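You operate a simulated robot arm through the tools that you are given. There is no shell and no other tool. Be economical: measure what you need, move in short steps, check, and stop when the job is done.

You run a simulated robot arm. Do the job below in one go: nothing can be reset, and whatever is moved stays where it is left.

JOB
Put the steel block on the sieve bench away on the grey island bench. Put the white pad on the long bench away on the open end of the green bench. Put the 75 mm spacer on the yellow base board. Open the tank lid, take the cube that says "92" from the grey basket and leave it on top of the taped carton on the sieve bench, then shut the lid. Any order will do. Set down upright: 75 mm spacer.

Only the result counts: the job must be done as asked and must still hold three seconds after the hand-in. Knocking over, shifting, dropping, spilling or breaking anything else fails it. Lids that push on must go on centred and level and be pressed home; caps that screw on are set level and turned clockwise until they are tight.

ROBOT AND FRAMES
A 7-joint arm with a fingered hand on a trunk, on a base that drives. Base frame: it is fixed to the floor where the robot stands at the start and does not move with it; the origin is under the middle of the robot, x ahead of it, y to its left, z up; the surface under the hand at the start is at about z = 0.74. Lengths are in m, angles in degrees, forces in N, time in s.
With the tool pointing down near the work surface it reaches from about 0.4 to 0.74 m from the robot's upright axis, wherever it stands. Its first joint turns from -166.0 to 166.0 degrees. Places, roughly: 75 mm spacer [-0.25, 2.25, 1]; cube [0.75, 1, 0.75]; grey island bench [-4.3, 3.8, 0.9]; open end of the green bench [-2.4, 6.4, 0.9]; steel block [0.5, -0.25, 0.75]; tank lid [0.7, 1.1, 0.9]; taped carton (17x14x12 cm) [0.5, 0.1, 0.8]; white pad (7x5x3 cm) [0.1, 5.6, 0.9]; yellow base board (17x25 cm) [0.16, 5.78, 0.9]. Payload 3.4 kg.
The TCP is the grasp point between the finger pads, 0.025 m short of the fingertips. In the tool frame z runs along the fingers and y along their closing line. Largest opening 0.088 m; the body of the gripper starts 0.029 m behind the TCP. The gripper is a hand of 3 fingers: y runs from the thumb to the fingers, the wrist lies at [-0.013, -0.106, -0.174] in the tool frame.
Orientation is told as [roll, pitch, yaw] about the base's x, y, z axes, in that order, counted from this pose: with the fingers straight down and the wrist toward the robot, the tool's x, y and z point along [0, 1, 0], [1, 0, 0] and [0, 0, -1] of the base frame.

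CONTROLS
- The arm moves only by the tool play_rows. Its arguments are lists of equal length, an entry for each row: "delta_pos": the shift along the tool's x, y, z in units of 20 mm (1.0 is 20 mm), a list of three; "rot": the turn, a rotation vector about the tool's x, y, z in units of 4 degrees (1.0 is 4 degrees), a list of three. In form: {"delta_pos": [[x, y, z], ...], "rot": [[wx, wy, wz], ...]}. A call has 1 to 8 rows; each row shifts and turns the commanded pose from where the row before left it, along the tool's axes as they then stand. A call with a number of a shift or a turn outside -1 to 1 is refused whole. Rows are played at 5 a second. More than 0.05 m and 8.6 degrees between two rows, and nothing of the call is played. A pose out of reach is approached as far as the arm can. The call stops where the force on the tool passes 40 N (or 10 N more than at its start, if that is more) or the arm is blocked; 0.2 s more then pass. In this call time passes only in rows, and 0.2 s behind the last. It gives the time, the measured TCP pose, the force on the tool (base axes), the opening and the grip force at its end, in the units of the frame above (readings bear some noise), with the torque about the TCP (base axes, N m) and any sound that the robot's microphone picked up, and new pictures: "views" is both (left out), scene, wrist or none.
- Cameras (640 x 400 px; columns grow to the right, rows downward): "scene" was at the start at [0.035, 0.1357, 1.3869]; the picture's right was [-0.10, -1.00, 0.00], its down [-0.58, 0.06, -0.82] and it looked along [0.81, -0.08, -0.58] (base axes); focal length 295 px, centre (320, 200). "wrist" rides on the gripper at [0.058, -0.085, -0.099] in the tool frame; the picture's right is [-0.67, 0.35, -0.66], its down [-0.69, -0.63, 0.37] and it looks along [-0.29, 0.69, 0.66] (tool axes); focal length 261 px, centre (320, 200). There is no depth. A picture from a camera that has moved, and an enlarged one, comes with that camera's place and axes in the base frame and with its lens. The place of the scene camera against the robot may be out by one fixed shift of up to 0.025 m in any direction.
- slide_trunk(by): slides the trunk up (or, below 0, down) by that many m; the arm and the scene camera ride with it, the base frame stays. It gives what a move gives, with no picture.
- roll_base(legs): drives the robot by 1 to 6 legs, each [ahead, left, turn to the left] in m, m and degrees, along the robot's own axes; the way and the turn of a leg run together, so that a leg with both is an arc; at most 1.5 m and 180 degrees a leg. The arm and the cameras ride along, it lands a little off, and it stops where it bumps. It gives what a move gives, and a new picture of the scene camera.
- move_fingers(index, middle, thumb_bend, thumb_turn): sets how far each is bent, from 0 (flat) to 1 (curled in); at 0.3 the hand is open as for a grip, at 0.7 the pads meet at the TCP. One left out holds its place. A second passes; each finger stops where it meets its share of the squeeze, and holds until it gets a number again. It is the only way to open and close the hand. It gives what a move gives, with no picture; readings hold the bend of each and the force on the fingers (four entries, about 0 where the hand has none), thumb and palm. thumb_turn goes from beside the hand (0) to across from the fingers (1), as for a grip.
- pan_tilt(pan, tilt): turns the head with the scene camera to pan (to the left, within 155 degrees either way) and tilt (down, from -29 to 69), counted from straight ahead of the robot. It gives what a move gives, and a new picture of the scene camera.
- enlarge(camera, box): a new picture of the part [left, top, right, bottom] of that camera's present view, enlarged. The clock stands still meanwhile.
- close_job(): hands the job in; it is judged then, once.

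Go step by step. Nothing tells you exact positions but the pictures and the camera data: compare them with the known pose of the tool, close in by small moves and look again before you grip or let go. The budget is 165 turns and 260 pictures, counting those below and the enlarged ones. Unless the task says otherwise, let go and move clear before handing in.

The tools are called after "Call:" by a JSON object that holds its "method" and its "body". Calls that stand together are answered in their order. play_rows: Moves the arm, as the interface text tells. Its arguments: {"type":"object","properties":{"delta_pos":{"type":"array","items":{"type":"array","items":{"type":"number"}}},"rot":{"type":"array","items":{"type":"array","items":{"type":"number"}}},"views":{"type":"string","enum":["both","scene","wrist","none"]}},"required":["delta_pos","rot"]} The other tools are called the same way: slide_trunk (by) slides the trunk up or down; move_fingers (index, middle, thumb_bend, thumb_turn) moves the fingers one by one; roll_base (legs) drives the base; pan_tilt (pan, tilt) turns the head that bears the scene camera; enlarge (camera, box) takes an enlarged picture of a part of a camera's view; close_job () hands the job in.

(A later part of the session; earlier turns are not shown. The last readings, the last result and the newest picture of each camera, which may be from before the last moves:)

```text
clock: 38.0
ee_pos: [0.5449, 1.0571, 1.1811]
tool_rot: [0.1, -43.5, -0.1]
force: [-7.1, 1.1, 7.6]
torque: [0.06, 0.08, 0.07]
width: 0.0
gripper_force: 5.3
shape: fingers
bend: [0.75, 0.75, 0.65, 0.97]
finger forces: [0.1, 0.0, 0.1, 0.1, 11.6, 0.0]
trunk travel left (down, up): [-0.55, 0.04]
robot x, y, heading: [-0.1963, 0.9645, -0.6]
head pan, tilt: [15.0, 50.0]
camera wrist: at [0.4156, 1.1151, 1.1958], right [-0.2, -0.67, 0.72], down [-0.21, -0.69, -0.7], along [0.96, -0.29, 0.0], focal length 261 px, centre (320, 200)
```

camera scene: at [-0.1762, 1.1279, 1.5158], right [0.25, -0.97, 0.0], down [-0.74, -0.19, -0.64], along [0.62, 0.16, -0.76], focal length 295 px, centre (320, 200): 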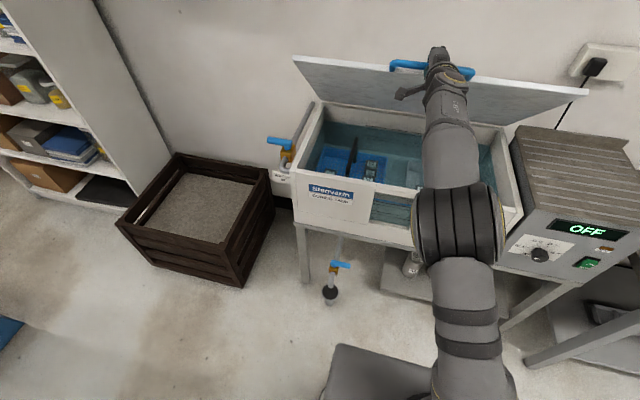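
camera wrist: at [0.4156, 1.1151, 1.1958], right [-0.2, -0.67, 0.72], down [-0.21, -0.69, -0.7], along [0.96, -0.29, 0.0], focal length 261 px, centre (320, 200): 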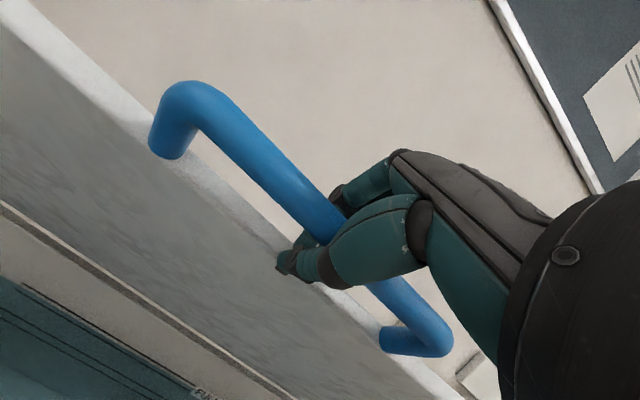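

The thumb is just touching the lid edge. I'll open up and see whether the lid stays.

Call:
{"method": "move_fingers", "body": {"thumb_bend": 0.45}}

Call:
{"method": "move_fingers", "body": {"index": 0.5, "middle": 0.5}}

Call:
{"method": "play_rows", "body": {"delta_pos": [[0, 0, 0]], "rot": [[0, 0, 0]], "views": "both"}}

```text
clock: 39.0
ee_pos: [0.5473, 1.0582, 1.1806]
tool_rot: [0.1, -43.4, -0.2]
force: [-0.5, -0.3, -0.4]
torque: [0.02, 0.03, 0.03]
width: 0.0164
gripper_force: 0.0
shape: fingers
bend: [0.75, 0.75, 0.45, 0.97]
finger forces: [0.1, 0.0, 0.1, 0.0, 0.0, 0.0]
trunk travel left (down, up): [-0.55, 0.04]
robot x, y, heading: [-0.1976, 0.9637, -0.6]
head pan, tilt: [15.0, 50.0]
```

```text
clock: 40.0
ee_pos: [0.5425, 1.0569, 1.185]
tool_rot: [0.1, -43.7, -0.1]
force: [-13.2, 0.7, 15.6]
torque: [-0.07, -0.47, -0.08]
width: 0.0467
gripper_force: 10.8
shape: fingers
bend: [0.5, 0.51, 0.45, 0.97]
finger forces: [0.1, 20.9, 0.1, 0.0, 0.0, 0.0]
trunk travel left (down, up): [-0.55, 0.04]
robot x, y, heading: [-0.1972, 0.9652, -0.5]
head pan, tilt: [15.0, 50.0]
```

```text
clock: 40.4
ee_pos: [0.5418, 1.0574, 1.1847]
tool_rot: [0.2, -43.6, -0.2]
force: [-13.8, 0.8, 16.1]
torque: [-0.09, -0.47, -0.11]
width: 0.0468
gripper_force: 10.8
shape: fingers
bend: [0.5, 0.51, 0.45, 0.97]
finger forces: [0.0, 21.2, 0.1, 0.0, 0.1, 0.1]
trunk travel left (down, up): [-0.55, 0.04]
robot x, y, heading: [-0.201, 0.9636, -0.7]
head pan, tilt: [15.0, 50.0]
camera scene: at [-0.1785, 1.1276, 1.5158], right [0.25, -0.97, 0.0], down [-0.74, -0.19, -0.65], along [0.63, 0.16, -0.76], focal length 295 px, centre (320, 200)
camera wrist: at [0.4134, 1.1148, 1.1975], right [-0.2, -0.67, 0.71], down [-0.2, -0.68, -0.7], along [0.96, -0.29, 0.0], focal length 261 px, centre (320, 200)
```

scene: 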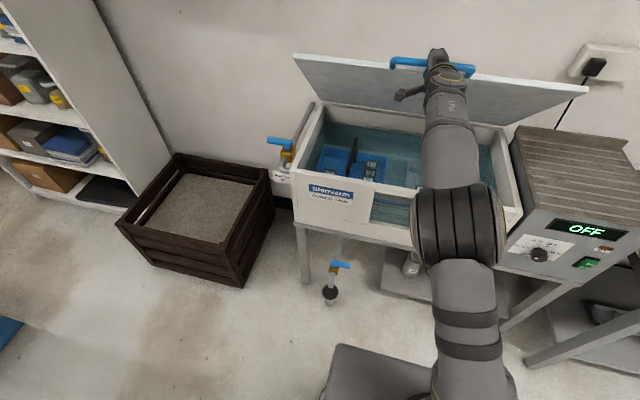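
wrist: 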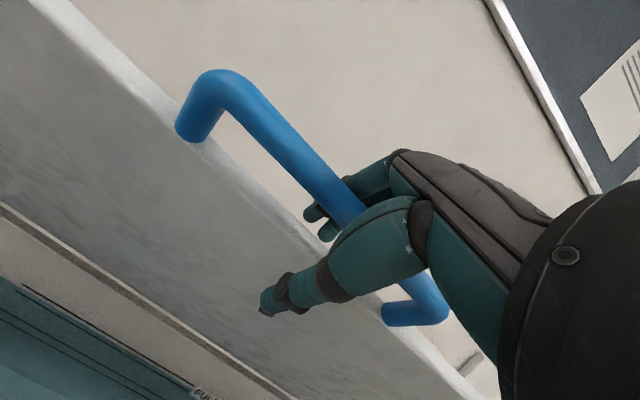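

The lid holds itself. I'll retreat along the tool axis.

Call:
{"method": "play_rows", "body": {"delta_pos": [[0, -0.1, -0.5], [0, 0, -0.8], [0, 0, -1], [0, 0, -1]], "rot": [[0, 0, 0], [0, 0, 0], [0, 0, 0], [0, 0, 0]], "views": "both"}}

```text
clock: 41.4
ee_pos: [0.5003, 1.0577, 1.2263]
tool_rot: [0.0, -43.4, -0.1]
force: [-0.2, -0.5, -0.4]
torque: [0.02, 0.07, 0.0]
width: 0.0472
gripper_force: 0.0
shape: fingers
bend: [0.5, 0.5, 0.45, 0.97]
finger forces: [0.0, 0.0, 0.1, 0.1, 0.0, 0.1]
trunk travel left (down, up): [-0.55, 0.04]
robot x, y, heading: [-0.1979, 0.9644, -0.7]
head pan, tilt: [15.0, 50.0]
camera scene: at [-0.1733, 1.1277, 1.5156], right [0.25, -0.97, 0.0], down [-0.74, -0.19, -0.64], along [0.62, 0.16, -0.77], focal length 295 px, centre (320, 200)
camera wrist: at [0.3706, 1.1151, 1.2409], right [-0.2, -0.67, 0.72], down [-0.21, -0.69, -0.7], along [0.96, -0.29, 0.0], focal length 261 px, centre (320, 200)
```

scene: 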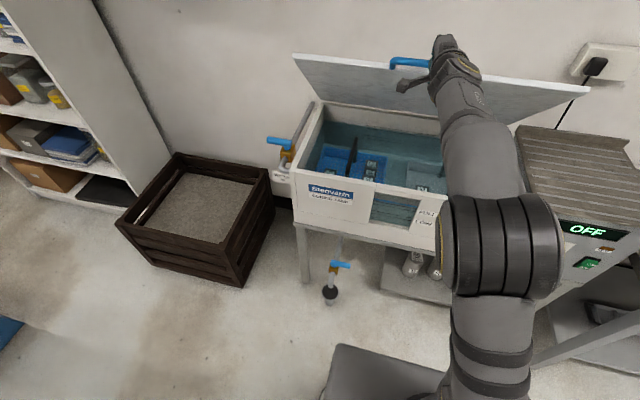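
wrist: 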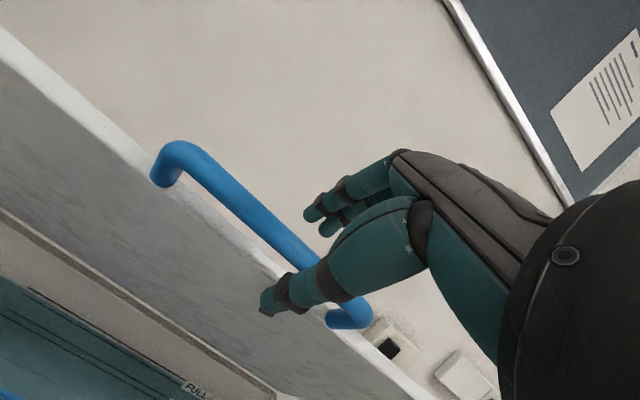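

The hand is clear. I'll drop below the handle with a closed hand and push the lid's underside further open by driving forward.

Call:
{"method": "play_rows", "body": {"delta_pos": [[0, -0.91, -0.86], [0, -0.91, -0.86], [0, -0.91, -0.86], [0, -0.91, -0.86]], "rot": [[0, 0, 0], [0, 0, 0], [0, 0, 0], [0, 0, 0]], "views": "none"}}

Call:
{"method": "move_fingers", "body": {"index": 0.7, "middle": 0.7, "thumb_bend": 0.7}}

Call:
{"method": "play_rows", "body": {"delta_pos": [[0, -0.8, 0.85], [0, -0.8, 0.85], [0, -0.8, 0.85], [0, -0.8, 0.85], [0, -0.8, 0.85], [0, -0.8, 0.85]], "rot": [[0, 0, 0], [0, 0, 0], [0, 0, 0], [0, 0, 0], [0, 0, 0], [0, 0, 0]], "views": "both"}}

```text
clock: 42.4
ee_pos: [0.4007, 1.0566, 1.2278]
tool_rot: [0.0, -43.3, -0.1]
force: [0.1, 0.3, -0.2]
torque: [-0.01, 0.0, -0.01]
width: 0.0468
gripper_force: 0.1
shape: fingers
bend: [0.5, 0.5, 0.45, 0.97]
finger forces: [0.0, 0.0, 0.0, 0.0, 0.0, 0.1]
trunk travel left (down, up): [-0.55, 0.04]
robot x, y, heading: [-0.1964, 0.9643, -0.5]
head pan, tilt: [15.0, 50.0]
```

```text
clock: 43.4
ee_pos: [0.4006, 1.0584, 1.2267]
tool_rot: [-0.1, -43.4, -0.1]
force: [-0.2, 0.0, 0.2]
torque: [-0.03, 0.01, 0.03]
width: 0.0001
gripper_force: 0.1
shape: fingers
bend: [0.7, 0.7, 0.7, 0.97]
finger forces: [0.0, 0.0, 0.0, 0.1, 0.0, 0.0]
trunk travel left (down, up): [-0.55, 0.04]
robot x, y, heading: [-0.1951, 0.9672, -0.4]
head pan, tilt: [15.0, 50.0]
```

```text
clock: 44.8
ee_pos: [0.3998, 1.058, 1.0855]
tool_rot: [0.1, -43.4, -0.3]
force: [0.7, 0.7, -0.8]
torque: [-0.02, -0.01, -0.01]
width: 0.0
gripper_force: 0.1
shape: fingers
bend: [0.7, 0.7, 0.7, 0.97]
finger forces: [0.0, 0.0, 0.0, 0.0, 0.0, 0.1]
trunk travel left (down, up): [-0.55, 0.04]
robot x, y, heading: [-0.1989, 0.9647, -0.4]
head pan, tilt: [15.0, 50.0]
camera scene: at [-0.1728, 1.1279, 1.5157], right [0.25, -0.97, 0.0], down [-0.74, -0.19, -0.64], along [0.62, 0.16, -0.77], focal length 295 px, centre (320, 200)
camera wrist: at [0.2714, 1.1152, 1.1005], right [-0.2, -0.67, 0.72], down [-0.21, -0.68, -0.7], along [0.96, -0.29, 0.0], focal length 261 px, centre (320, 200)
```

scene: 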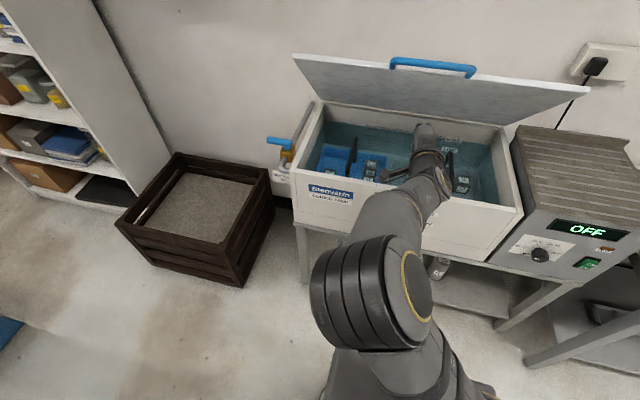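
wrist: 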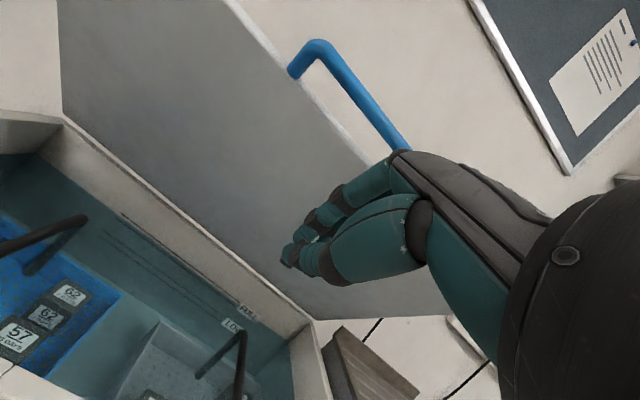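

The lid is holding and I can see baskets inside. I'll move the hand forward towards the lid's underside, then drive forward to push it up.

Call:
{"method": "play_rows", "body": {"delta_pos": [[0, 0.9, 0.5], [0, 0.9, 0.5], [0, 0.9, 0.5], [0, 0.9, 0.5], [0, 0.9, 0.5], [0, 0.9, 0.5]], "rot": [[0, 0, 0], [0, 0, 0], [0, 0, 0], [0, 0, 0], [0, 0, 0], [0, 0, 0]], "views": "none"}}

Call:
{"method": "roll_base", "body": {"legs": [[0.1, 0, 0]]}}

Call:
{"method": "roll_base", "body": {"legs": [[0.1, 0, 0]]}}

```text
clock: 46.2
ee_pos: [0.5205, 1.0567, 1.1164]
tool_rot: [0.1, -43.3, -0.2]
force: [-0.2, 0.2, -0.8]
torque: [0.0, -0.02, -0.01]
width: 0.0003
gripper_force: 0.0
shape: fingers
bend: [0.7, 0.7, 0.7, 0.97]
finger forces: [0.0, 0.1, 0.1, 0.0, 0.0, 0.0]
trunk travel left (down, up): [-0.55, 0.04]
robot x, y, heading: [-0.1959, 0.9628, -0.7]
head pan, tilt: [15.0, 50.0]
```

```text
clock: 47.4
ee_pos: [0.6208, 1.0561, 1.1158]
tool_rot: [0.0, -43.3, 0.0]
force: [0.0, 0.6, -1.0]
torque: [-0.04, 0.01, -0.01]
width: 0.0
gripper_force: 0.1
shape: fingers
bend: [0.7, 0.7, 0.7, 0.97]
finger forces: [0.0, 0.0, 0.0, 0.1, 0.1, 0.0]
trunk travel left (down, up): [-0.55, 0.04]
robot x, y, heading: [-0.0971, 0.9632, -0.7]
head pan, tilt: [15.0, 50.0]
camera scene: at [-0.0716, 1.1269, 1.5156], right [0.25, -0.97, 0.0], down [-0.74, -0.19, -0.64], along [0.62, 0.16, -0.77], focal length 295 px, centre (320, 200)
```

scene: 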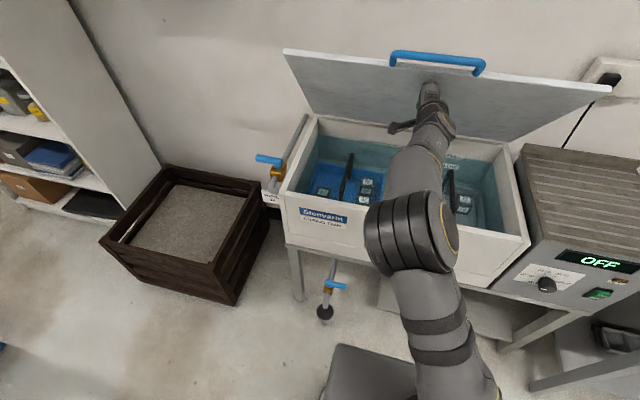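

```text
clock: 48.5
ee_pos: [0.7211, 1.0545, 1.1156]
tool_rot: [0.0, -43.3, -0.2]
force: [-0.5, 0.5, -0.4]
torque: [0.01, 0.0, 0.0]
width: 0.0
gripper_force: 0.1
shape: fingers
bend: [0.7, 0.7, 0.7, 0.97]
finger forces: [0.1, 0.0, 0.0, 0.0, 0.0, 0.1]
trunk travel left (down, up): [-0.55, 0.04]
robot x, y, heading: [0.006, 0.9618, -0.7]
head pan, tilt: [15.0, 50.0]
camera scene: at [0.0278, 1.1259, 1.5156], right [0.25, -0.97, 0.0], down [-0.74, -0.19, -0.64], along [0.62, 0.16, -0.77], focal length 295 px, centre (320, 200)
```

scene: 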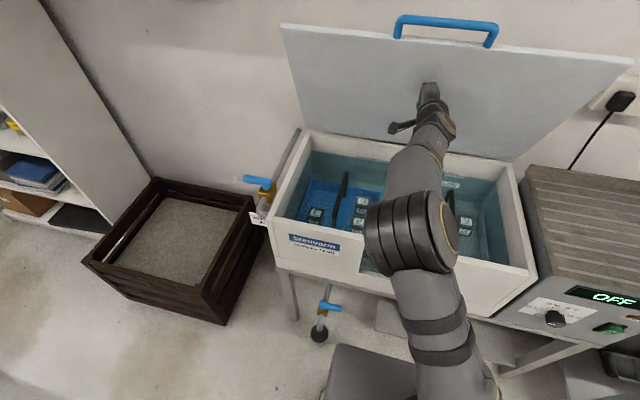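

The lid is now quite steep. I'll push another 6 cm.

Call:
{"method": "roll_base", "body": {"legs": [[0.06, 0, 0]]}}

```text
clock: 49.5
ee_pos: [0.781, 1.0537, 1.117]
tool_rot: [0.0, -43.4, -0.2]
force: [-0.3, 0.2, -0.1]
torque: [0.01, 0.0, 0.0]
width: 0.0
gripper_force: 0.1
shape: fingers
bend: [0.7, 0.7, 0.7, 0.97]
finger forces: [0.0, 0.0, 0.1, 0.0, 0.0, 0.0]
trunk travel left (down, up): [-0.55, 0.04]
robot x, y, heading: [0.063, 0.9642, -0.7]
head pan, tilt: [15.0, 50.0]
camera scene: at [0.088, 1.1253, 1.5156], right [0.25, -0.97, 0.0], down [-0.74, -0.19, -0.64], along [0.62, 0.16, -0.77], focal length 295 px, centre (320, 200)
```

scene: 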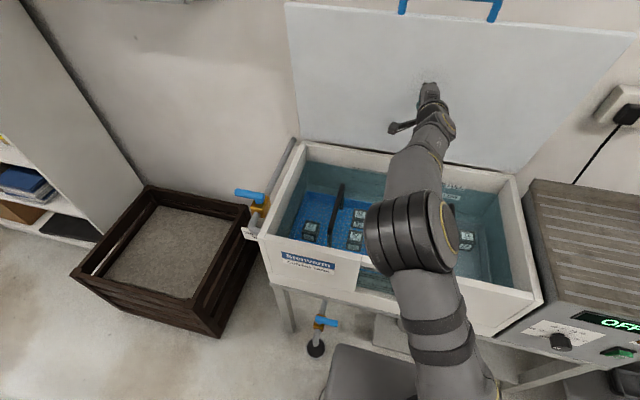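

The lid is near vertical. I'll pull the hand back, rotate it down again, and look into the tank.

Call:
{"method": "play_rows", "body": {"delta_pos": [[0, -0.73, -0.69], [0, -0.73, -0.69], [0, -0.73, -0.69], [0, -0.73, -0.69], [0, -0.73, -0.69], [0, -0.73, -0.69], [0, -0.73, -0.69], [0, 0, -1]], "rot": [[0, 0, 0], [0, 0, 0], [0, 0, 0], [0, 0, 0], [0, 0, 0], [0, 0, 0], [0, 0, 0], [0, 0, 0]], "views": "none"}}

Call:
{"method": "play_rows", "body": {"delta_pos": [[0, 0, -1], [0, 0, -1], [0, 0, 0], [0, 0, 0], [0, 0, 0], [0, 0, 0], [0, 0, 0], [0, 0, 0]], "rot": [[1, 0, 0], [1, 0, 0], [1, 0, 0], [1, 0, 0], [1, 0, 0], [1, 0, 0], [1, 0, 0], [1, 0, 0]], "views": "both"}}

```text
clock: 51.3
ee_pos: [0.6246, 1.0533, 1.1304]
tool_rot: [0.1, -43.4, -0.3]
force: [0.1, 0.5, 0.1]
torque: [-0.02, -0.02, 0.0]
width: 0.0001
gripper_force: 0.1
shape: fingers
bend: [0.7, 0.7, 0.7, 0.97]
finger forces: [0.0, 0.0, 0.1, 0.0, 0.0, 0.0]
trunk travel left (down, up): [-0.55, 0.04]
robot x, y, heading: [0.0635, 0.9635, -0.7]
head pan, tilt: [15.0, 50.0]
```

```text
clock: 53.1
ee_pos: [0.5992, 1.0546, 1.1608]
tool_rot: [-0.1, -11.3, -0.1]
force: [-0.1, 0.3, -0.3]
torque: [0.04, 0.0, 0.0]
width: 0.0
gripper_force: 0.0
shape: fingers
bend: [0.7, 0.7, 0.7, 0.97]
finger forces: [0.0, 0.0, 0.0, 0.1, 0.0, 0.0]
trunk travel left (down, up): [-0.55, 0.04]
robot x, y, heading: [0.0632, 0.9604, -0.5]
head pan, tilt: [15.0, 50.0]
camera scene: at [0.0871, 1.1251, 1.5157], right [0.25, -0.97, 0.0], down [-0.74, -0.19, -0.64], along [0.62, 0.16, -0.77], focal length 295 px, centre (320, 200)
camera wrist: at [0.4975, 1.1117, 1.2422], right [0.21, -0.67, 0.71], down [-0.55, -0.68, -0.48], along [0.81, -0.29, -0.51], focal length 261 px, centre (320, 200)
```

scene: 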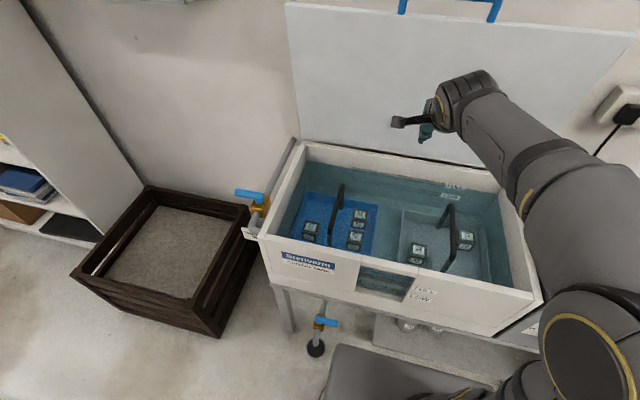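
wrist: 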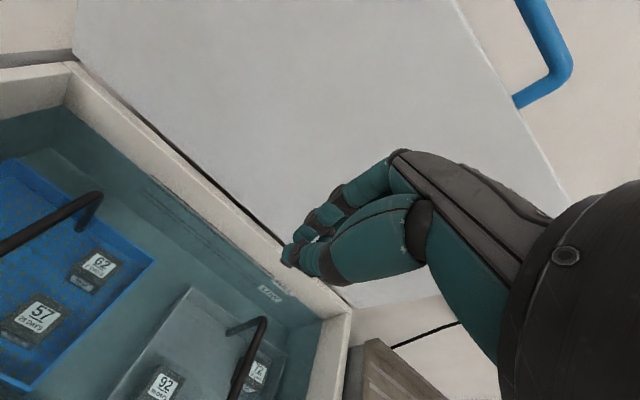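

The grey basket holds two cubes, and one appears to read "92". I'll zoom in.

Call:
{"method": "enlarge", "body": {"camera": "scene", "box": [380, 190, 500, 280]}}

Call:
{"method": "enlarge", "body": {"camera": "wrist", "box": [120, 290, 300, 400]}}

```text
4.44 times, centred on (440, 235) of scene
camera zoom: at [0.0871, 1.1251, 1.5157], right [0.25, -0.97, 0.0], down [-0.74, -0.19, -0.64], along [0.62, 0.16, -0.77], focal length 1312 px, centre (-213, 44)
```

zoom: 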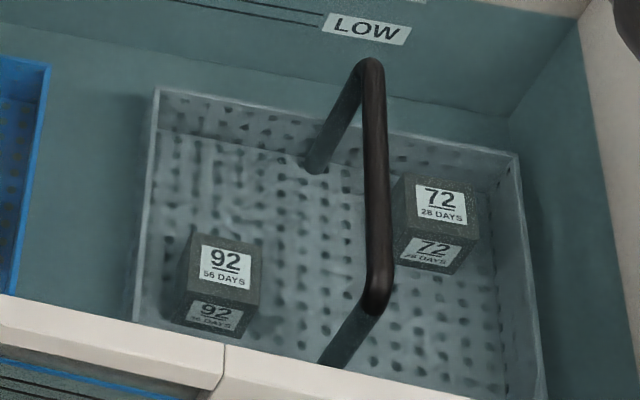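

```text
3.56 times, centred on (210, 345) of wrist
camera zoom: at [0.4975, 1.1117, 1.2422], right [0.21, -0.67, 0.71], down [-0.55, -0.68, -0.48], along [0.81, -0.29, -0.51], focal length 927 px, centre (711, -316)
```

zoom: 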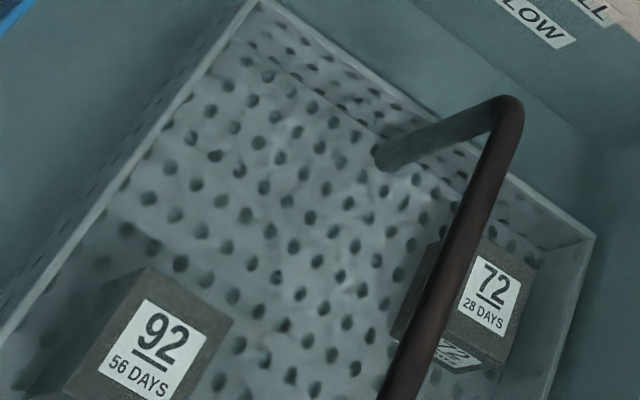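

The "92 / 56 days" cube is at about (0.615, 0.957, top z≈0.72) and near 50 mm across. I'll open the hand, straighten it downward, and move above the cube.

Call:
{"method": "move_fingers", "body": {"index": 0.35, "middle": 0.35, "thumb_bend": 0.38}}

Call:
{"method": "play_rows", "body": {"delta_pos": [[-0.8, 0, 0.5], [-0.8, 0, 0.6], [-0.8, 0.1, 0.8], [-0.8, 0.1, 1], [-0.8, 0.1, 1], [-0.8, 0.1, 1], [-0.2, 0, 1], [0, 0, 1]], "rot": [[0.95, 0, 0], [0.95, 0, 0], [0.95, 0, 0], [0, 0, 0], [0, 0, 0], [0, 0, 0], [0, 0, 0], [0, 0, 0]], "views": "both"}}

```text
clock: 54.1
ee_pos: [0.6, 1.0543, 1.1613]
tool_rot: [0.0, -11.4, -0.2]
force: [-0.5, -0.1, 0.2]
torque: [0.02, -0.02, -0.03]
width: 0.0706
gripper_force: 0.1
shape: fingers
bend: [0.35, 0.35, 0.38, 0.97]
finger forces: [0.0, 0.0, 0.0, 0.0, 0.0, 0.0]
trunk travel left (down, up): [-0.55, 0.04]
robot x, y, heading: [0.0612, 0.9619, -0.6]
head pan, tilt: [15.0, 50.0]
```

```text
clock: 55.9
ee_pos: [0.6113, 0.9541, 1.0228]
tool_rot: [-0.1, 0.0, -0.2]
force: [-0.3, -0.3, -1.0]
torque: [0.0, 0.02, 0.01]
width: 0.0708
gripper_force: 0.1
shape: fingers
bend: [0.35, 0.35, 0.38, 0.97]
finger forces: [0.0, 0.1, 0.1, 0.1, 0.0, 0.1]
trunk travel left (down, up): [-0.55, 0.04]
robot x, y, heading: [0.0634, 0.9619, -0.7]
head pan, tilt: [15.0, 50.0]
camera scene: at [0.087, 1.1252, 1.5157], right [0.25, -0.97, 0.0], down [-0.74, -0.19, -0.64], along [0.62, 0.16, -0.77], focal length 295 px, centre (320, 200)
camera wrist: at [0.5274, 1.0116, 1.1231], right [0.35, -0.67, 0.66], down [-0.63, -0.68, -0.37], along [0.69, -0.29, -0.66], focal length 261 px, centre (320, 200)
```

scene: 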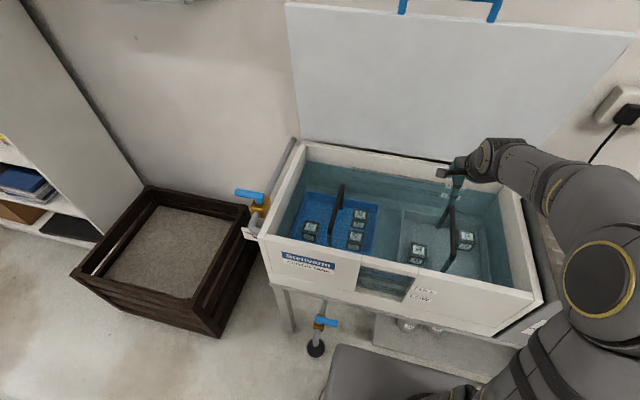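
wrist: 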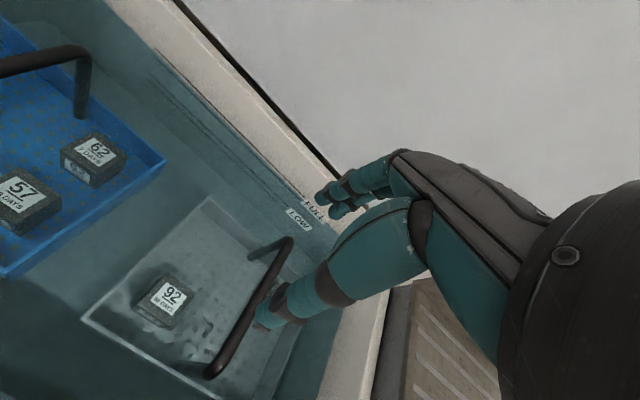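

The refined cube top is at (0.6145, 0.957, 0.715), and the basket handle is at y≈0.87, clear of the hand. I'll descend partway with a slight yaw to match the cube.

Call:
{"method": "play_rows", "body": {"delta_pos": [[0.15, 0.15, 1], [0, 0, 1], [0, 0, 1], [0, 0, 1], [0, 0, 1], [0, 0, 1], [0, 0, 1], [0, 0, 1]], "rot": [[0, 0, -0.5], [0, 0, -0.5], [0, 0, -0.5], [0, 0, 0], [0, 0, 0], [0, 0, 0], [0, 0, 0], [0, 0, 0]], "views": "none"}}

Call:
{"method": "play_rows", "body": {"delta_pos": [[0, 0, 1], [0, 0, 1], [0, 0, 1]], "rot": [[0, 0, 0], [0, 0, 0], [0, 0, 0]], "views": "both"}}

```text
clock: 57.7
ee_pos: [0.6154, 0.9576, 0.863]
tool_rot: [0.0, 0.0, 5.9]
force: [-0.1, -0.2, -0.4]
torque: [0.01, -0.01, 0.02]
width: 0.0708
gripper_force: 0.1
shape: fingers
bend: [0.35, 0.35, 0.38, 0.97]
finger forces: [0.0, 0.1, 0.0, 0.1, 0.0, 0.1]
trunk travel left (down, up): [-0.55, 0.04]
robot x, y, heading: [0.0614, 0.9607, -0.5]
head pan, tilt: [15.0, 50.0]
```

```text
clock: 58.5
ee_pos: [0.6138, 0.9576, 0.804]
tool_rot: [0.0, 0.1, 5.7]
force: [-0.4, -0.5, -0.3]
torque: [0.02, 0.02, 0.02]
width: 0.0707
gripper_force: 0.1
shape: fingers
bend: [0.35, 0.35, 0.38, 0.97]
finger forces: [0.0, 0.0, 0.0, 0.0, 0.0, 0.1]
trunk travel left (down, up): [-0.55, 0.04]
robot x, y, heading: [0.0622, 0.9618, -0.6]
head pan, tilt: [15.0, 50.0]
camera scene: at [0.087, 1.1252, 1.5157], right [0.25, -0.97, 0.0], down [-0.74, -0.19, -0.64], along [0.62, 0.16, -0.77], focal length 295 px, centre (320, 200)
camera wrist: at [0.5257, 1.0056, 0.9034], right [0.42, -0.63, 0.66], down [-0.56, -0.75, -0.37], along [0.72, -0.21, -0.66], focal length 261 px, centre (320, 200)
```

scene: 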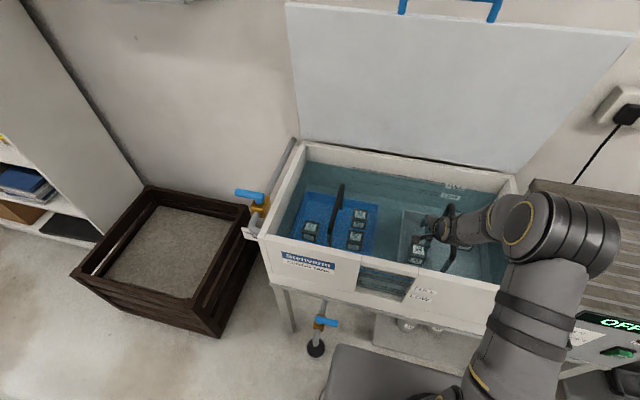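
wrist: 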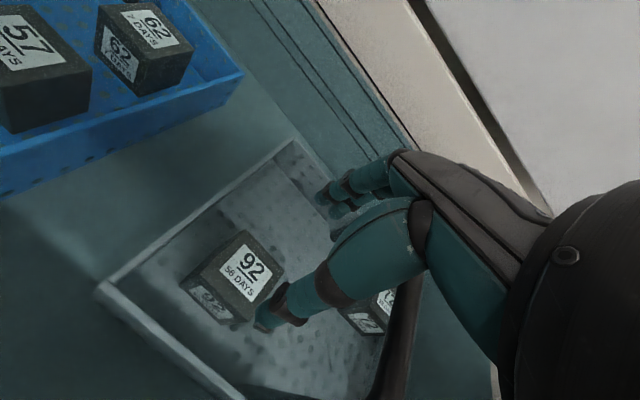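

The cube is lined up under the hand. I'll descend in two steps to the grip height.

Call:
{"method": "play_rows", "body": {"delta_pos": [[0.1, 0, 1], [0, 0, 1], [0, 0, 0.8]], "rot": [[0, 0, 0], [0, 0, 0], [0, 0, 0]], "views": "both"}}

```text
clock: 59.3
ee_pos: [0.6136, 0.9589, 0.747]
tool_rot: [0.0, -0.1, 5.9]
force: [0.2, 1.0, -0.6]
torque: [0.01, 0.02, -0.04]
width: 0.0706
gripper_force: 0.0
shape: fingers
bend: [0.35, 0.35, 0.38, 0.97]
finger forces: [0.0, 0.0, 0.0, 0.0, 0.0, 0.0]
trunk travel left (down, up): [-0.55, 0.04]
robot x, y, heading: [0.063, 0.9593, -0.6]
head pan, tilt: [15.0, 50.0]
camera scene: at [0.0869, 1.1252, 1.5157], right [0.25, -0.97, 0.0], down [-0.74, -0.19, -0.64], along [0.62, 0.16, -0.77], focal length 295 px, centre (320, 200)
camera wrist: at [0.5252, 1.0073, 0.8477], right [0.42, -0.63, 0.66], down [-0.56, -0.75, -0.37], along [0.72, -0.21, -0.66], focal length 261 px, centre (320, 200)
```

scene: 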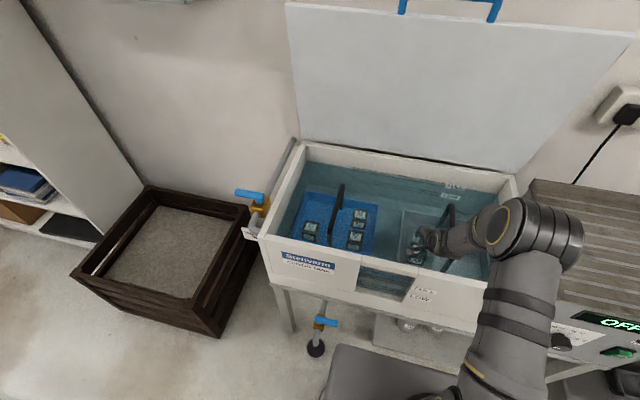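
wrist: 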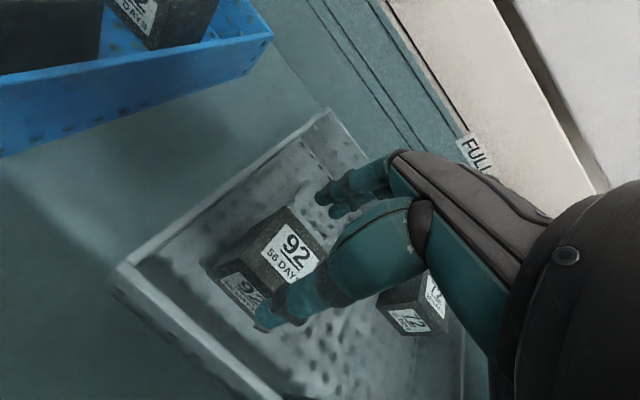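

The alignment is good. I'll descend the last 4 cm and grip.

Call:
{"method": "play_rows", "body": {"delta_pos": [[0, 0.1, 0.9], [0, 0, 0.9]], "rot": [[0, 0, 0], [0, 0, 0]], "views": "wrist"}}

Call:
{"method": "move_fingers", "body": {"index": 0.65, "middle": 0.65, "thumb_bend": 0.65}}

```text
clock: 59.9
ee_pos: [0.6162, 0.9591, 0.711]
tool_rot: [0.0, -0.1, 5.9]
force: [0.4, 0.4, -0.7]
torque: [-0.01, 0.02, -0.01]
width: 0.0703
gripper_force: 0.1
shape: fingers
bend: [0.35, 0.35, 0.38, 0.97]
finger forces: [0.0, 0.0, 0.0, 0.1, 0.0, 0.1]
trunk travel left (down, up): [-0.55, 0.04]
robot x, y, heading: [0.0645, 0.9609, -0.7]
head pan, tilt: [15.0, 50.0]
camera wrist: at [0.5271, 1.0078, 0.8114], right [0.42, -0.63, 0.66], down [-0.56, -0.75, -0.37], along [0.72, -0.21, -0.66], focal length 261 px, centre (320, 200)
```

wrist: 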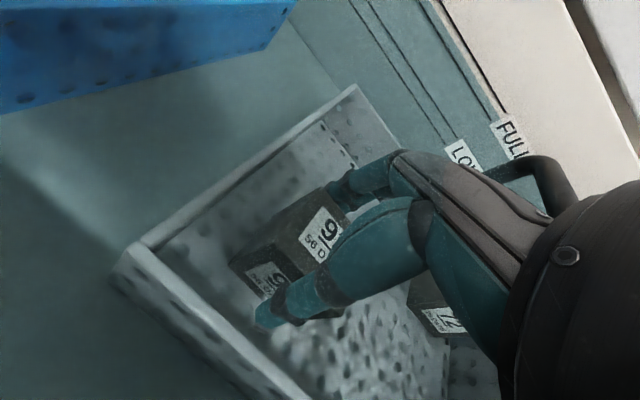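

```text
clock: 60.9
ee_pos: [0.6169, 0.9596, 0.7124]
tool_rot: [0.1, 0.0, 5.8]
force: [1.5, -0.7, 1.3]
torque: [-0.03, -0.15, -0.02]
width: 0.0444
gripper_force: 19.3
shape: fingers
bend: [0.5, 0.55, 0.51, 0.96]
finger forces: [11.7, 8.0, 0.0, 0.0, 18.0, 0.0]
trunk travel left (down, up): [-0.55, 0.04]
robot x, y, heading: [0.0627, 0.9592, -0.5]
head pan, tilt: [15.0, 50.0]
```

The cube is gripped with about 19 N. I'll lift it straight up.

Call:
{"method": "play_rows", "body": {"delta_pos": [[0, 0, -0.6], [0, 0, -0.8], [0, 0, -1], [0, 0, -1], [0, 0, -1], [0, 0, -1], [0, 0, -1], [0, 0, -1]], "rot": [[0, 0, 0], [0, 0, 0], [0, 0, 0], [0, 0, 0], [0, 0, 0], [0, 0, 0], [0, 0, 0], [0, 0, 0]], "views": "none"}}

Call:
{"method": "play_rows", "body": {"delta_pos": [[0, 0, -1], [0, 0, -1], [0, 0, -1], [0, 0, -1], [0, 0, -1], [0, 0, -1], [0, 0, -1]], "rot": [[0, 0, 0], [0, 0, 0], [0, 0, 0], [0, 0, 0], [0, 0, 0], [0, 0, 0], [0, 0, 0]], "views": "both"}}

```text
clock: 62.7
ee_pos: [0.6156, 0.9596, 0.8598]
tool_rot: [-0.1, 0.1, 5.9]
force: [-1.1, 0.5, -2.3]
torque: [0.02, -0.03, 0.01]
width: 0.0439
gripper_force: 18.4
shape: fingers
bend: [0.51, 0.56, 0.51, 0.96]
finger forces: [11.4, 7.1, 0.0, 0.1, 18.4, 0.1]
trunk travel left (down, up): [-0.55, 0.04]
robot x, y, heading: [0.0615, 0.9578, -0.5]
head pan, tilt: [15.0, 50.0]
```

```text
clock: 64.3
ee_pos: [0.6153, 0.9605, 0.9999]
tool_rot: [0.2, 0.2, 5.9]
force: [-0.5, 0.7, -2.4]
torque: [0.0, 0.0, -0.01]
width: 0.0442
gripper_force: 18.3
shape: fingers
bend: [0.51, 0.56, 0.51, 0.96]
finger forces: [11.2, 7.2, 0.1, 0.0, 18.3, 0.0]
trunk travel left (down, up): [-0.55, 0.04]
robot x, y, heading: [0.0663, 0.9605, -0.5]
head pan, tilt: [15.0, 50.0]
camera scene: at [0.087, 1.1253, 1.5156], right [0.25, -0.97, 0.0], down [-0.74, -0.19, -0.64], along [0.62, 0.16, -0.77], focal length 295 px, centre (320, 200)
camera wrist: at [0.5261, 1.0082, 1.0994], right [0.42, -0.63, 0.65], down [-0.56, -0.75, -0.37], along [0.72, -0.21, -0.66], focal length 261 px, centre (320, 200)
```

scene: 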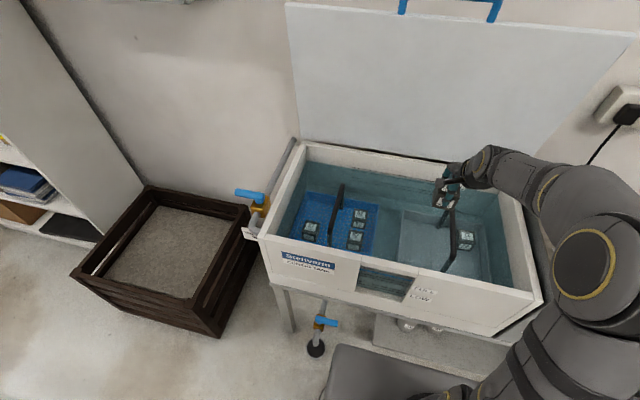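
wrist: 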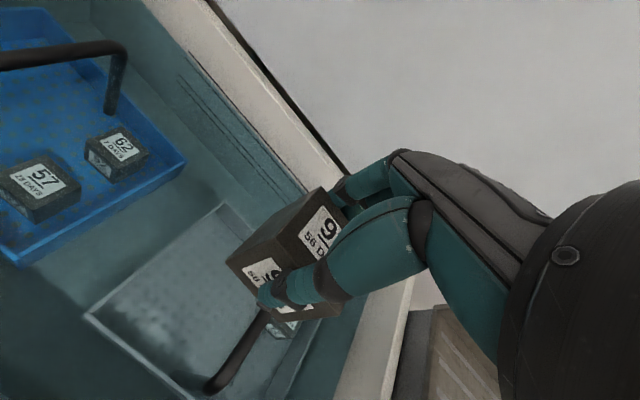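

Cube 92 is in hand. I'll raise it and drive back to the carton on the sieve bench.

Call:
{"method": "play_rows", "body": {"delta_pos": [[0, 0, -1], [0, 0, -1], [0, 0, -1], [0, 0, -1], [0, 0, -1], [0, 0, -1], [0, 0, -1]], "rot": [[0, 0, 0], [0, 0, 0], [0, 0, 0], [0, 0, 0], [0, 0, 0], [0, 0, 0], [0, 0, 0]], "views": "none"}}

Call:
{"method": "roll_base", "body": {"legs": [[-0.12, 0, 0], [0, -0.87, 0]]}}

Call:
{"method": "pan_tilt", "body": {"pan": 0, "tilt": 50}}

```text
clock: 65.9
ee_pos: [0.6164, 0.9603, 1.1392]
tool_rot: [-0.1, 0.1, 5.8]
force: [0.2, -0.1, -2.3]
torque: [-0.03, -0.01, 0.0]
width: 0.0444
gripper_force: 18.6
shape: fingers
bend: [0.51, 0.56, 0.51, 0.96]
finger forces: [11.1, 7.2, 0.0, 0.0, 18.3, 0.1]
trunk travel left (down, up): [-0.55, 0.04]
robot x, y, heading: [0.0631, 0.9577, -0.6]
head pan, tilt: [15.0, 50.0]
```

```text
clock: 71.3
ee_pos: [0.4903, 0.1013, 1.1394]
tool_rot: [0.0, 0.1, 6.3]
force: [0.6, 0.1, -1.4]
torque: [0.0, -0.02, -0.02]
width: 0.0444
gripper_force: 17.9
shape: fingers
bend: [0.51, 0.56, 0.51, 0.96]
finger forces: [11.3, 7.2, 0.0, 0.0, 18.3, 0.0]
trunk travel left (down, up): [-0.55, 0.04]
robot x, y, heading: [-0.0626, 0.0978, -0.1]
head pan, tilt: [15.0, 50.0]
camera scene: at [-0.0397, 0.2619, 1.5157], right [0.26, -0.97, 0.0], down [-0.74, -0.2, -0.64], along [0.62, 0.16, -0.77], focal length 295 px, centre (320, 200)
```

scene: 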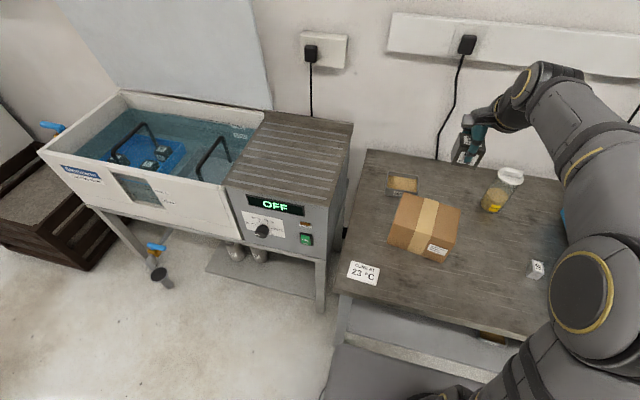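

```text
clock: 72.0
ee_pos: [0.4912, 0.0994, 1.1399]
tool_rot: [0.0, 0.0, 6.1]
force: [0.6, -0.2, -2.4]
torque: [-0.01, 0.02, -0.02]
width: 0.0444
gripper_force: 18.6
shape: fingers
bend: [0.51, 0.56, 0.51, 0.96]
finger forces: [11.3, 7.3, 0.0, 0.1, 18.3, 0.0]
trunk travel left (down, up): [-0.55, 0.04]
robot x, y, heading: [-0.0637, 0.0972, -0.2]
head pan, tilt: [0.0, 50.0]
camera scene: at [-0.0371, 0.2423, 1.5157], right [0.0, -1.0, 0.0], down [-0.77, 0.0, -0.64], along [0.64, 0.0, -0.77], focal length 295 px, centre (320, 200)
```

scene: 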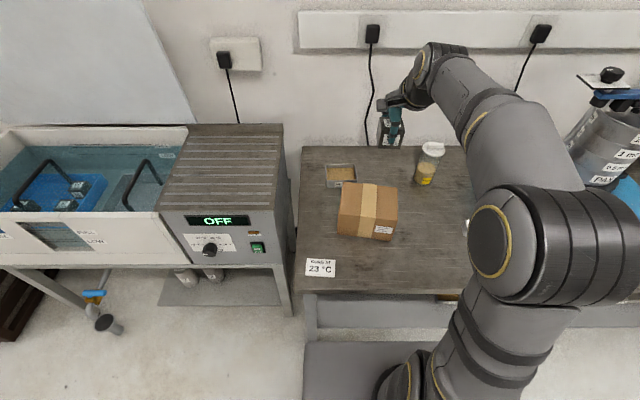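

The carton's top is around (0.51, 0.10), almost directly below the cube. I'll look closer.

Call:
{"method": "enlarge", "body": {"camera": "scene", "box": [310, 90, 450, 250]}}

Call:
{"method": "play_rows", "body": {"delta_pos": [[0, 0, 1], [0, 0, 1], [0, 0, 1], [0, 0, 1]], "rot": [[0, 0, 0], [0, 0, 0], [0, 0, 0], [0, 0, 0]], "views": "wrist"}}

```text
2.50 times, centred on (380, 170) of scene
camera zoom: at [-0.0371, 0.2423, 1.5157], right [0.0, -1.0, 0.0], down [-0.77, 0.0, -0.64], along [0.64, 0.0, -0.77], focal length 738 px, centre (170, 275)
```

zoom: 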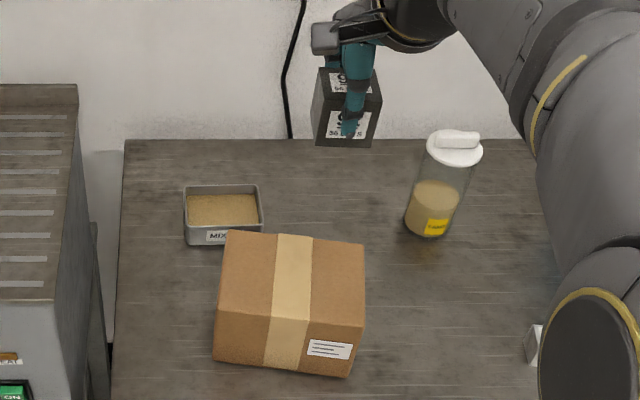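

```text
clock: 73.0
ee_pos: [0.4914, 0.0998, 1.0588]
tool_rot: [0.0, 0.0, 6.2]
force: [-0.4, 0.5, -3.9]
torque: [0.02, 0.0, -0.02]
width: 0.0438
gripper_force: 18.1
shape: fingers
bend: [0.51, 0.56, 0.51, 0.96]
finger forces: [11.1, 7.2, 0.0, 0.1, 18.3, 0.1]
trunk travel left (down, up): [-0.55, 0.04]
robot x, y, heading: [-0.0628, 0.1009, 0.0]
head pan, tilt: [0.0, 50.0]
camera wrist: at [0.401, 0.1477, 1.1586], right [0.42, -0.63, 0.66], down [-0.55, -0.75, -0.37], along [0.72, -0.21, -0.66], focal length 261 px, centre (320, 200)
```

wrist: 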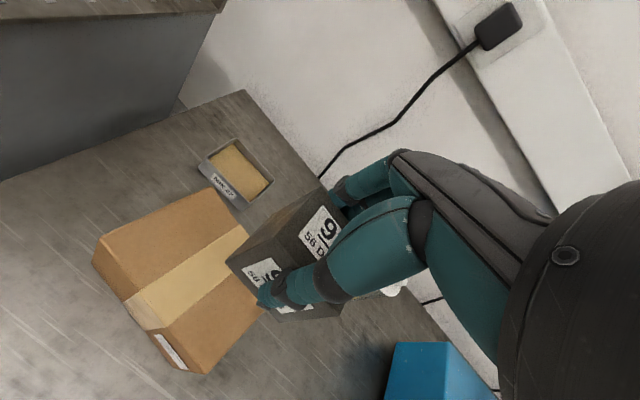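

Call:
{"method": "enlarge", "body": {"camera": "wrist", "box": [80, 170, 340, 390]}}

```text
1.82 times, centred on (210, 280) of wrist
camera zoom: at [0.401, 0.1477, 1.1586], right [0.42, -0.63, 0.66], down [-0.55, -0.75, -0.37], along [0.72, -0.21, -0.66], focal length 474 px, centre (520, 54)
```

zoom: 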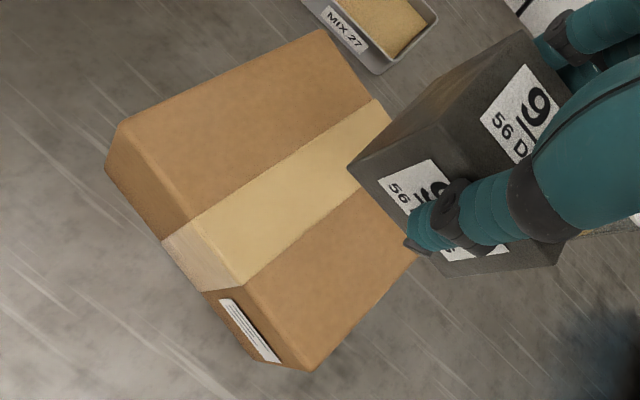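

The carton's top centre is at about (0.515, 0.11). I'll move over it and lower close.

Call:
{"method": "play_rows", "body": {"delta_pos": [[0.2, 0.65, 0.5], [0.17, 0.6, 0.9], [0, 0, 1], [0, 0, 1], [0, 0, 1], [0, 0, 1], [0, 0, 0.8]], "rot": [[0, 0, 0], [0, 0, 0], [0, 0, 0], [0, 0, 0], [0, 0, 0], [0, 0, 0], [0, 0, 0]], "views": "both"}}

Call:
{"method": "enlarge", "body": {"camera": "scene", "box": [310, 110, 450, 250]}}

```text
clock: 74.7
ee_pos: [0.5149, 0.1113, 0.9349]
tool_rot: [0.0, -0.1, 6.2]
force: [0.0, -0.9, -3.3]
torque: [0.03, -0.01, -0.04]
width: 0.0441
gripper_force: 18.8
shape: fingers
bend: [0.51, 0.56, 0.51, 0.96]
finger forces: [11.1, 7.1, 0.1, 0.0, 18.1, 0.0]
trunk travel left (down, up): [-0.55, 0.04]
robot x, y, heading: [-0.0601, 0.0972, -0.1]
head pan, tilt: [0.0, 50.0]
camera scene: at [-0.037, 0.2423, 1.5157], right [0.0, -1.0, 0.0], down [-0.77, 0.0, -0.64], along [0.64, 0.0, -0.77], focal length 295 px, centre (320, 200)
camera wrist: at [0.4254, 0.1582, 1.0342], right [0.42, -0.63, 0.66], down [-0.55, -0.75, -0.37], along [0.72, -0.21, -0.66], focal length 261 px, centre (320, 200)
```

scene: 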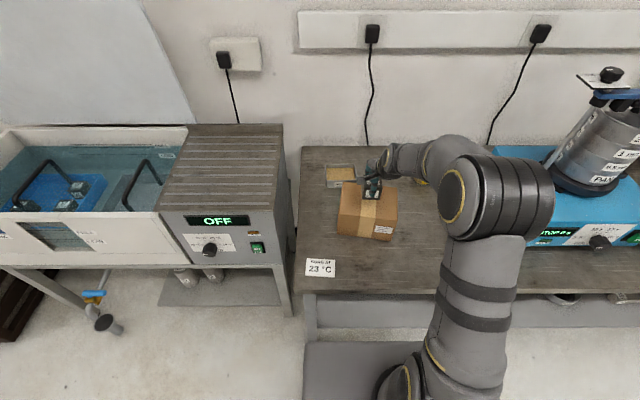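
wrist: 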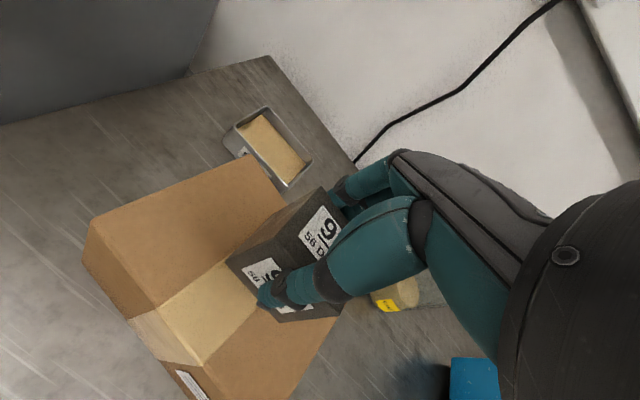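

```text
2.86 times, centred on (380, 180) of scene
camera zoom: at [-0.037, 0.2423, 1.5157], right [0.0, -1.0, 0.0], down [-0.77, 0.0, -0.64], along [0.64, 0.0, -0.77], focal length 843 px, centre (149, 257)
```

zoom: 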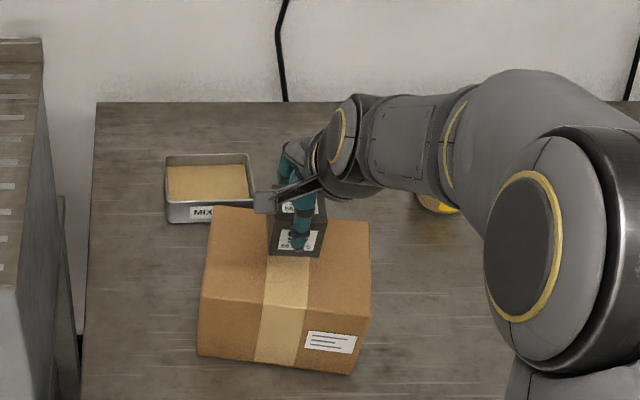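

It is centred over the carton. I'll lower in small steps, watching the force.

Call:
{"method": "play_rows", "body": {"delta_pos": [[0, 0, 0.5], [0, 0, 0.5], [0, 0, 0.4]], "rot": [[0, 0, 0], [0, 0, 0], [0, 0, 0]], "views": "none"}}

Call:
{"method": "enlarge", "body": {"camera": "wrist", "box": [160, 150, 380, 350]}}

```text
clock: 75.5
ee_pos: [0.5152, 0.1102, 0.9061]
tool_rot: [-0.1, 0.0, 6.3]
force: [0.3, -0.1, -2.8]
torque: [0.0, 0.03, -0.02]
width: 0.044
gripper_force: 18.2
shape: fingers
bend: [0.51, 0.56, 0.51, 0.96]
finger forces: [11.1, 7.1, 0.1, 0.0, 18.1, 0.0]
trunk travel left (down, up): [-0.55, 0.04]
robot x, y, heading: [-0.06, 0.097, -0.2]
head pan, tilt: [0.0, 50.0]
```

```text
2.00 times, centred on (270, 250) of wrist
camera zoom: at [0.4249, 0.1581, 1.0061], right [0.42, -0.63, 0.65], down [-0.55, -0.75, -0.37], along [0.72, -0.21, -0.66], focal length 521 px, centre (420, 100)
```

zoom: 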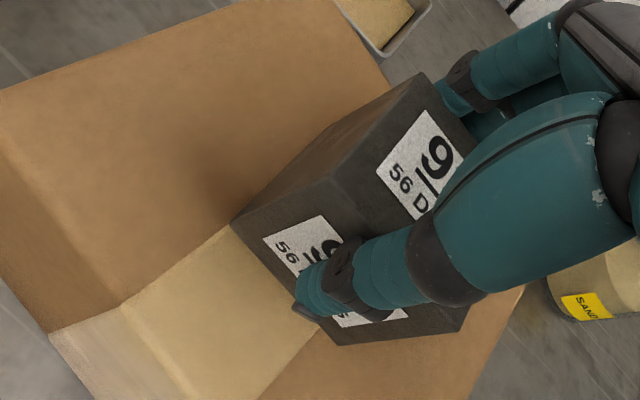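

Call:
{"method": "play_rows", "body": {"delta_pos": [[0, 0, 0.25], [0, 0, 0.25]], "rot": [[0, 0, 0], [0, 0, 0]], "views": "none"}}

Call:
{"method": "play_rows", "body": {"delta_pos": [[0, 0, 0.2], [0, 0, 0]], "rot": [[0, 0, 0], [0, 0, 0]], "views": "none"}}

Call:
{"method": "enlarge", "body": {"camera": "wrist", "box": [160, 150, 380, 350]}}

```text
clock: 76.0
ee_pos: [0.5161, 0.112, 0.8982]
tool_rot: [0.0, -0.1, 6.2]
force: [-0.7, 0.6, -0.4]
torque: [-0.03, -0.09, 0.0]
width: 0.0441
gripper_force: 18.6
shape: fingers
bend: [0.51, 0.56, 0.51, 0.96]
finger forces: [10.9, 7.4, 0.1, 0.0, 18.7, 0.1]
trunk travel left (down, up): [-0.55, 0.04]
robot x, y, heading: [-0.0648, 0.0979, 0.2]
head pan, tilt: [0.0, 50.0]
```

```text
clock: 76.7
ee_pos: [0.5145, 0.1108, 0.8957]
tool_rot: [0.0, -0.3, 6.2]
force: [-0.5, 1.9, 19.3]
torque: [0.03, -0.38, 0.06]
width: 0.0441
gripper_force: 19.8
shape: fingers
bend: [0.51, 0.56, 0.51, 0.96]
finger forces: [10.6, 9.0, 0.1, 0.0, 20.4, 0.1]
trunk travel left (down, up): [-0.55, 0.04]
robot x, y, heading: [-0.0623, 0.0968, -0.2]
head pan, tilt: [0.0, 50.0]
```

```text
2.00 times, centred on (270, 250) of wrist
camera zoom: at [0.4241, 0.1582, 0.9947], right [0.42, -0.63, 0.66], down [-0.55, -0.75, -0.37], along [0.72, -0.21, -0.66], focal length 521 px, centre (420, 100)
```

zoom: 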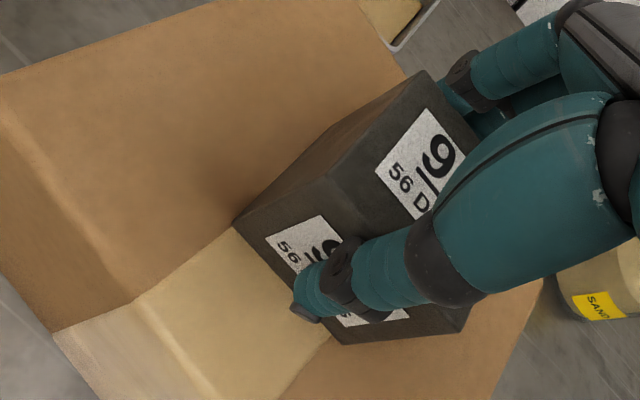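

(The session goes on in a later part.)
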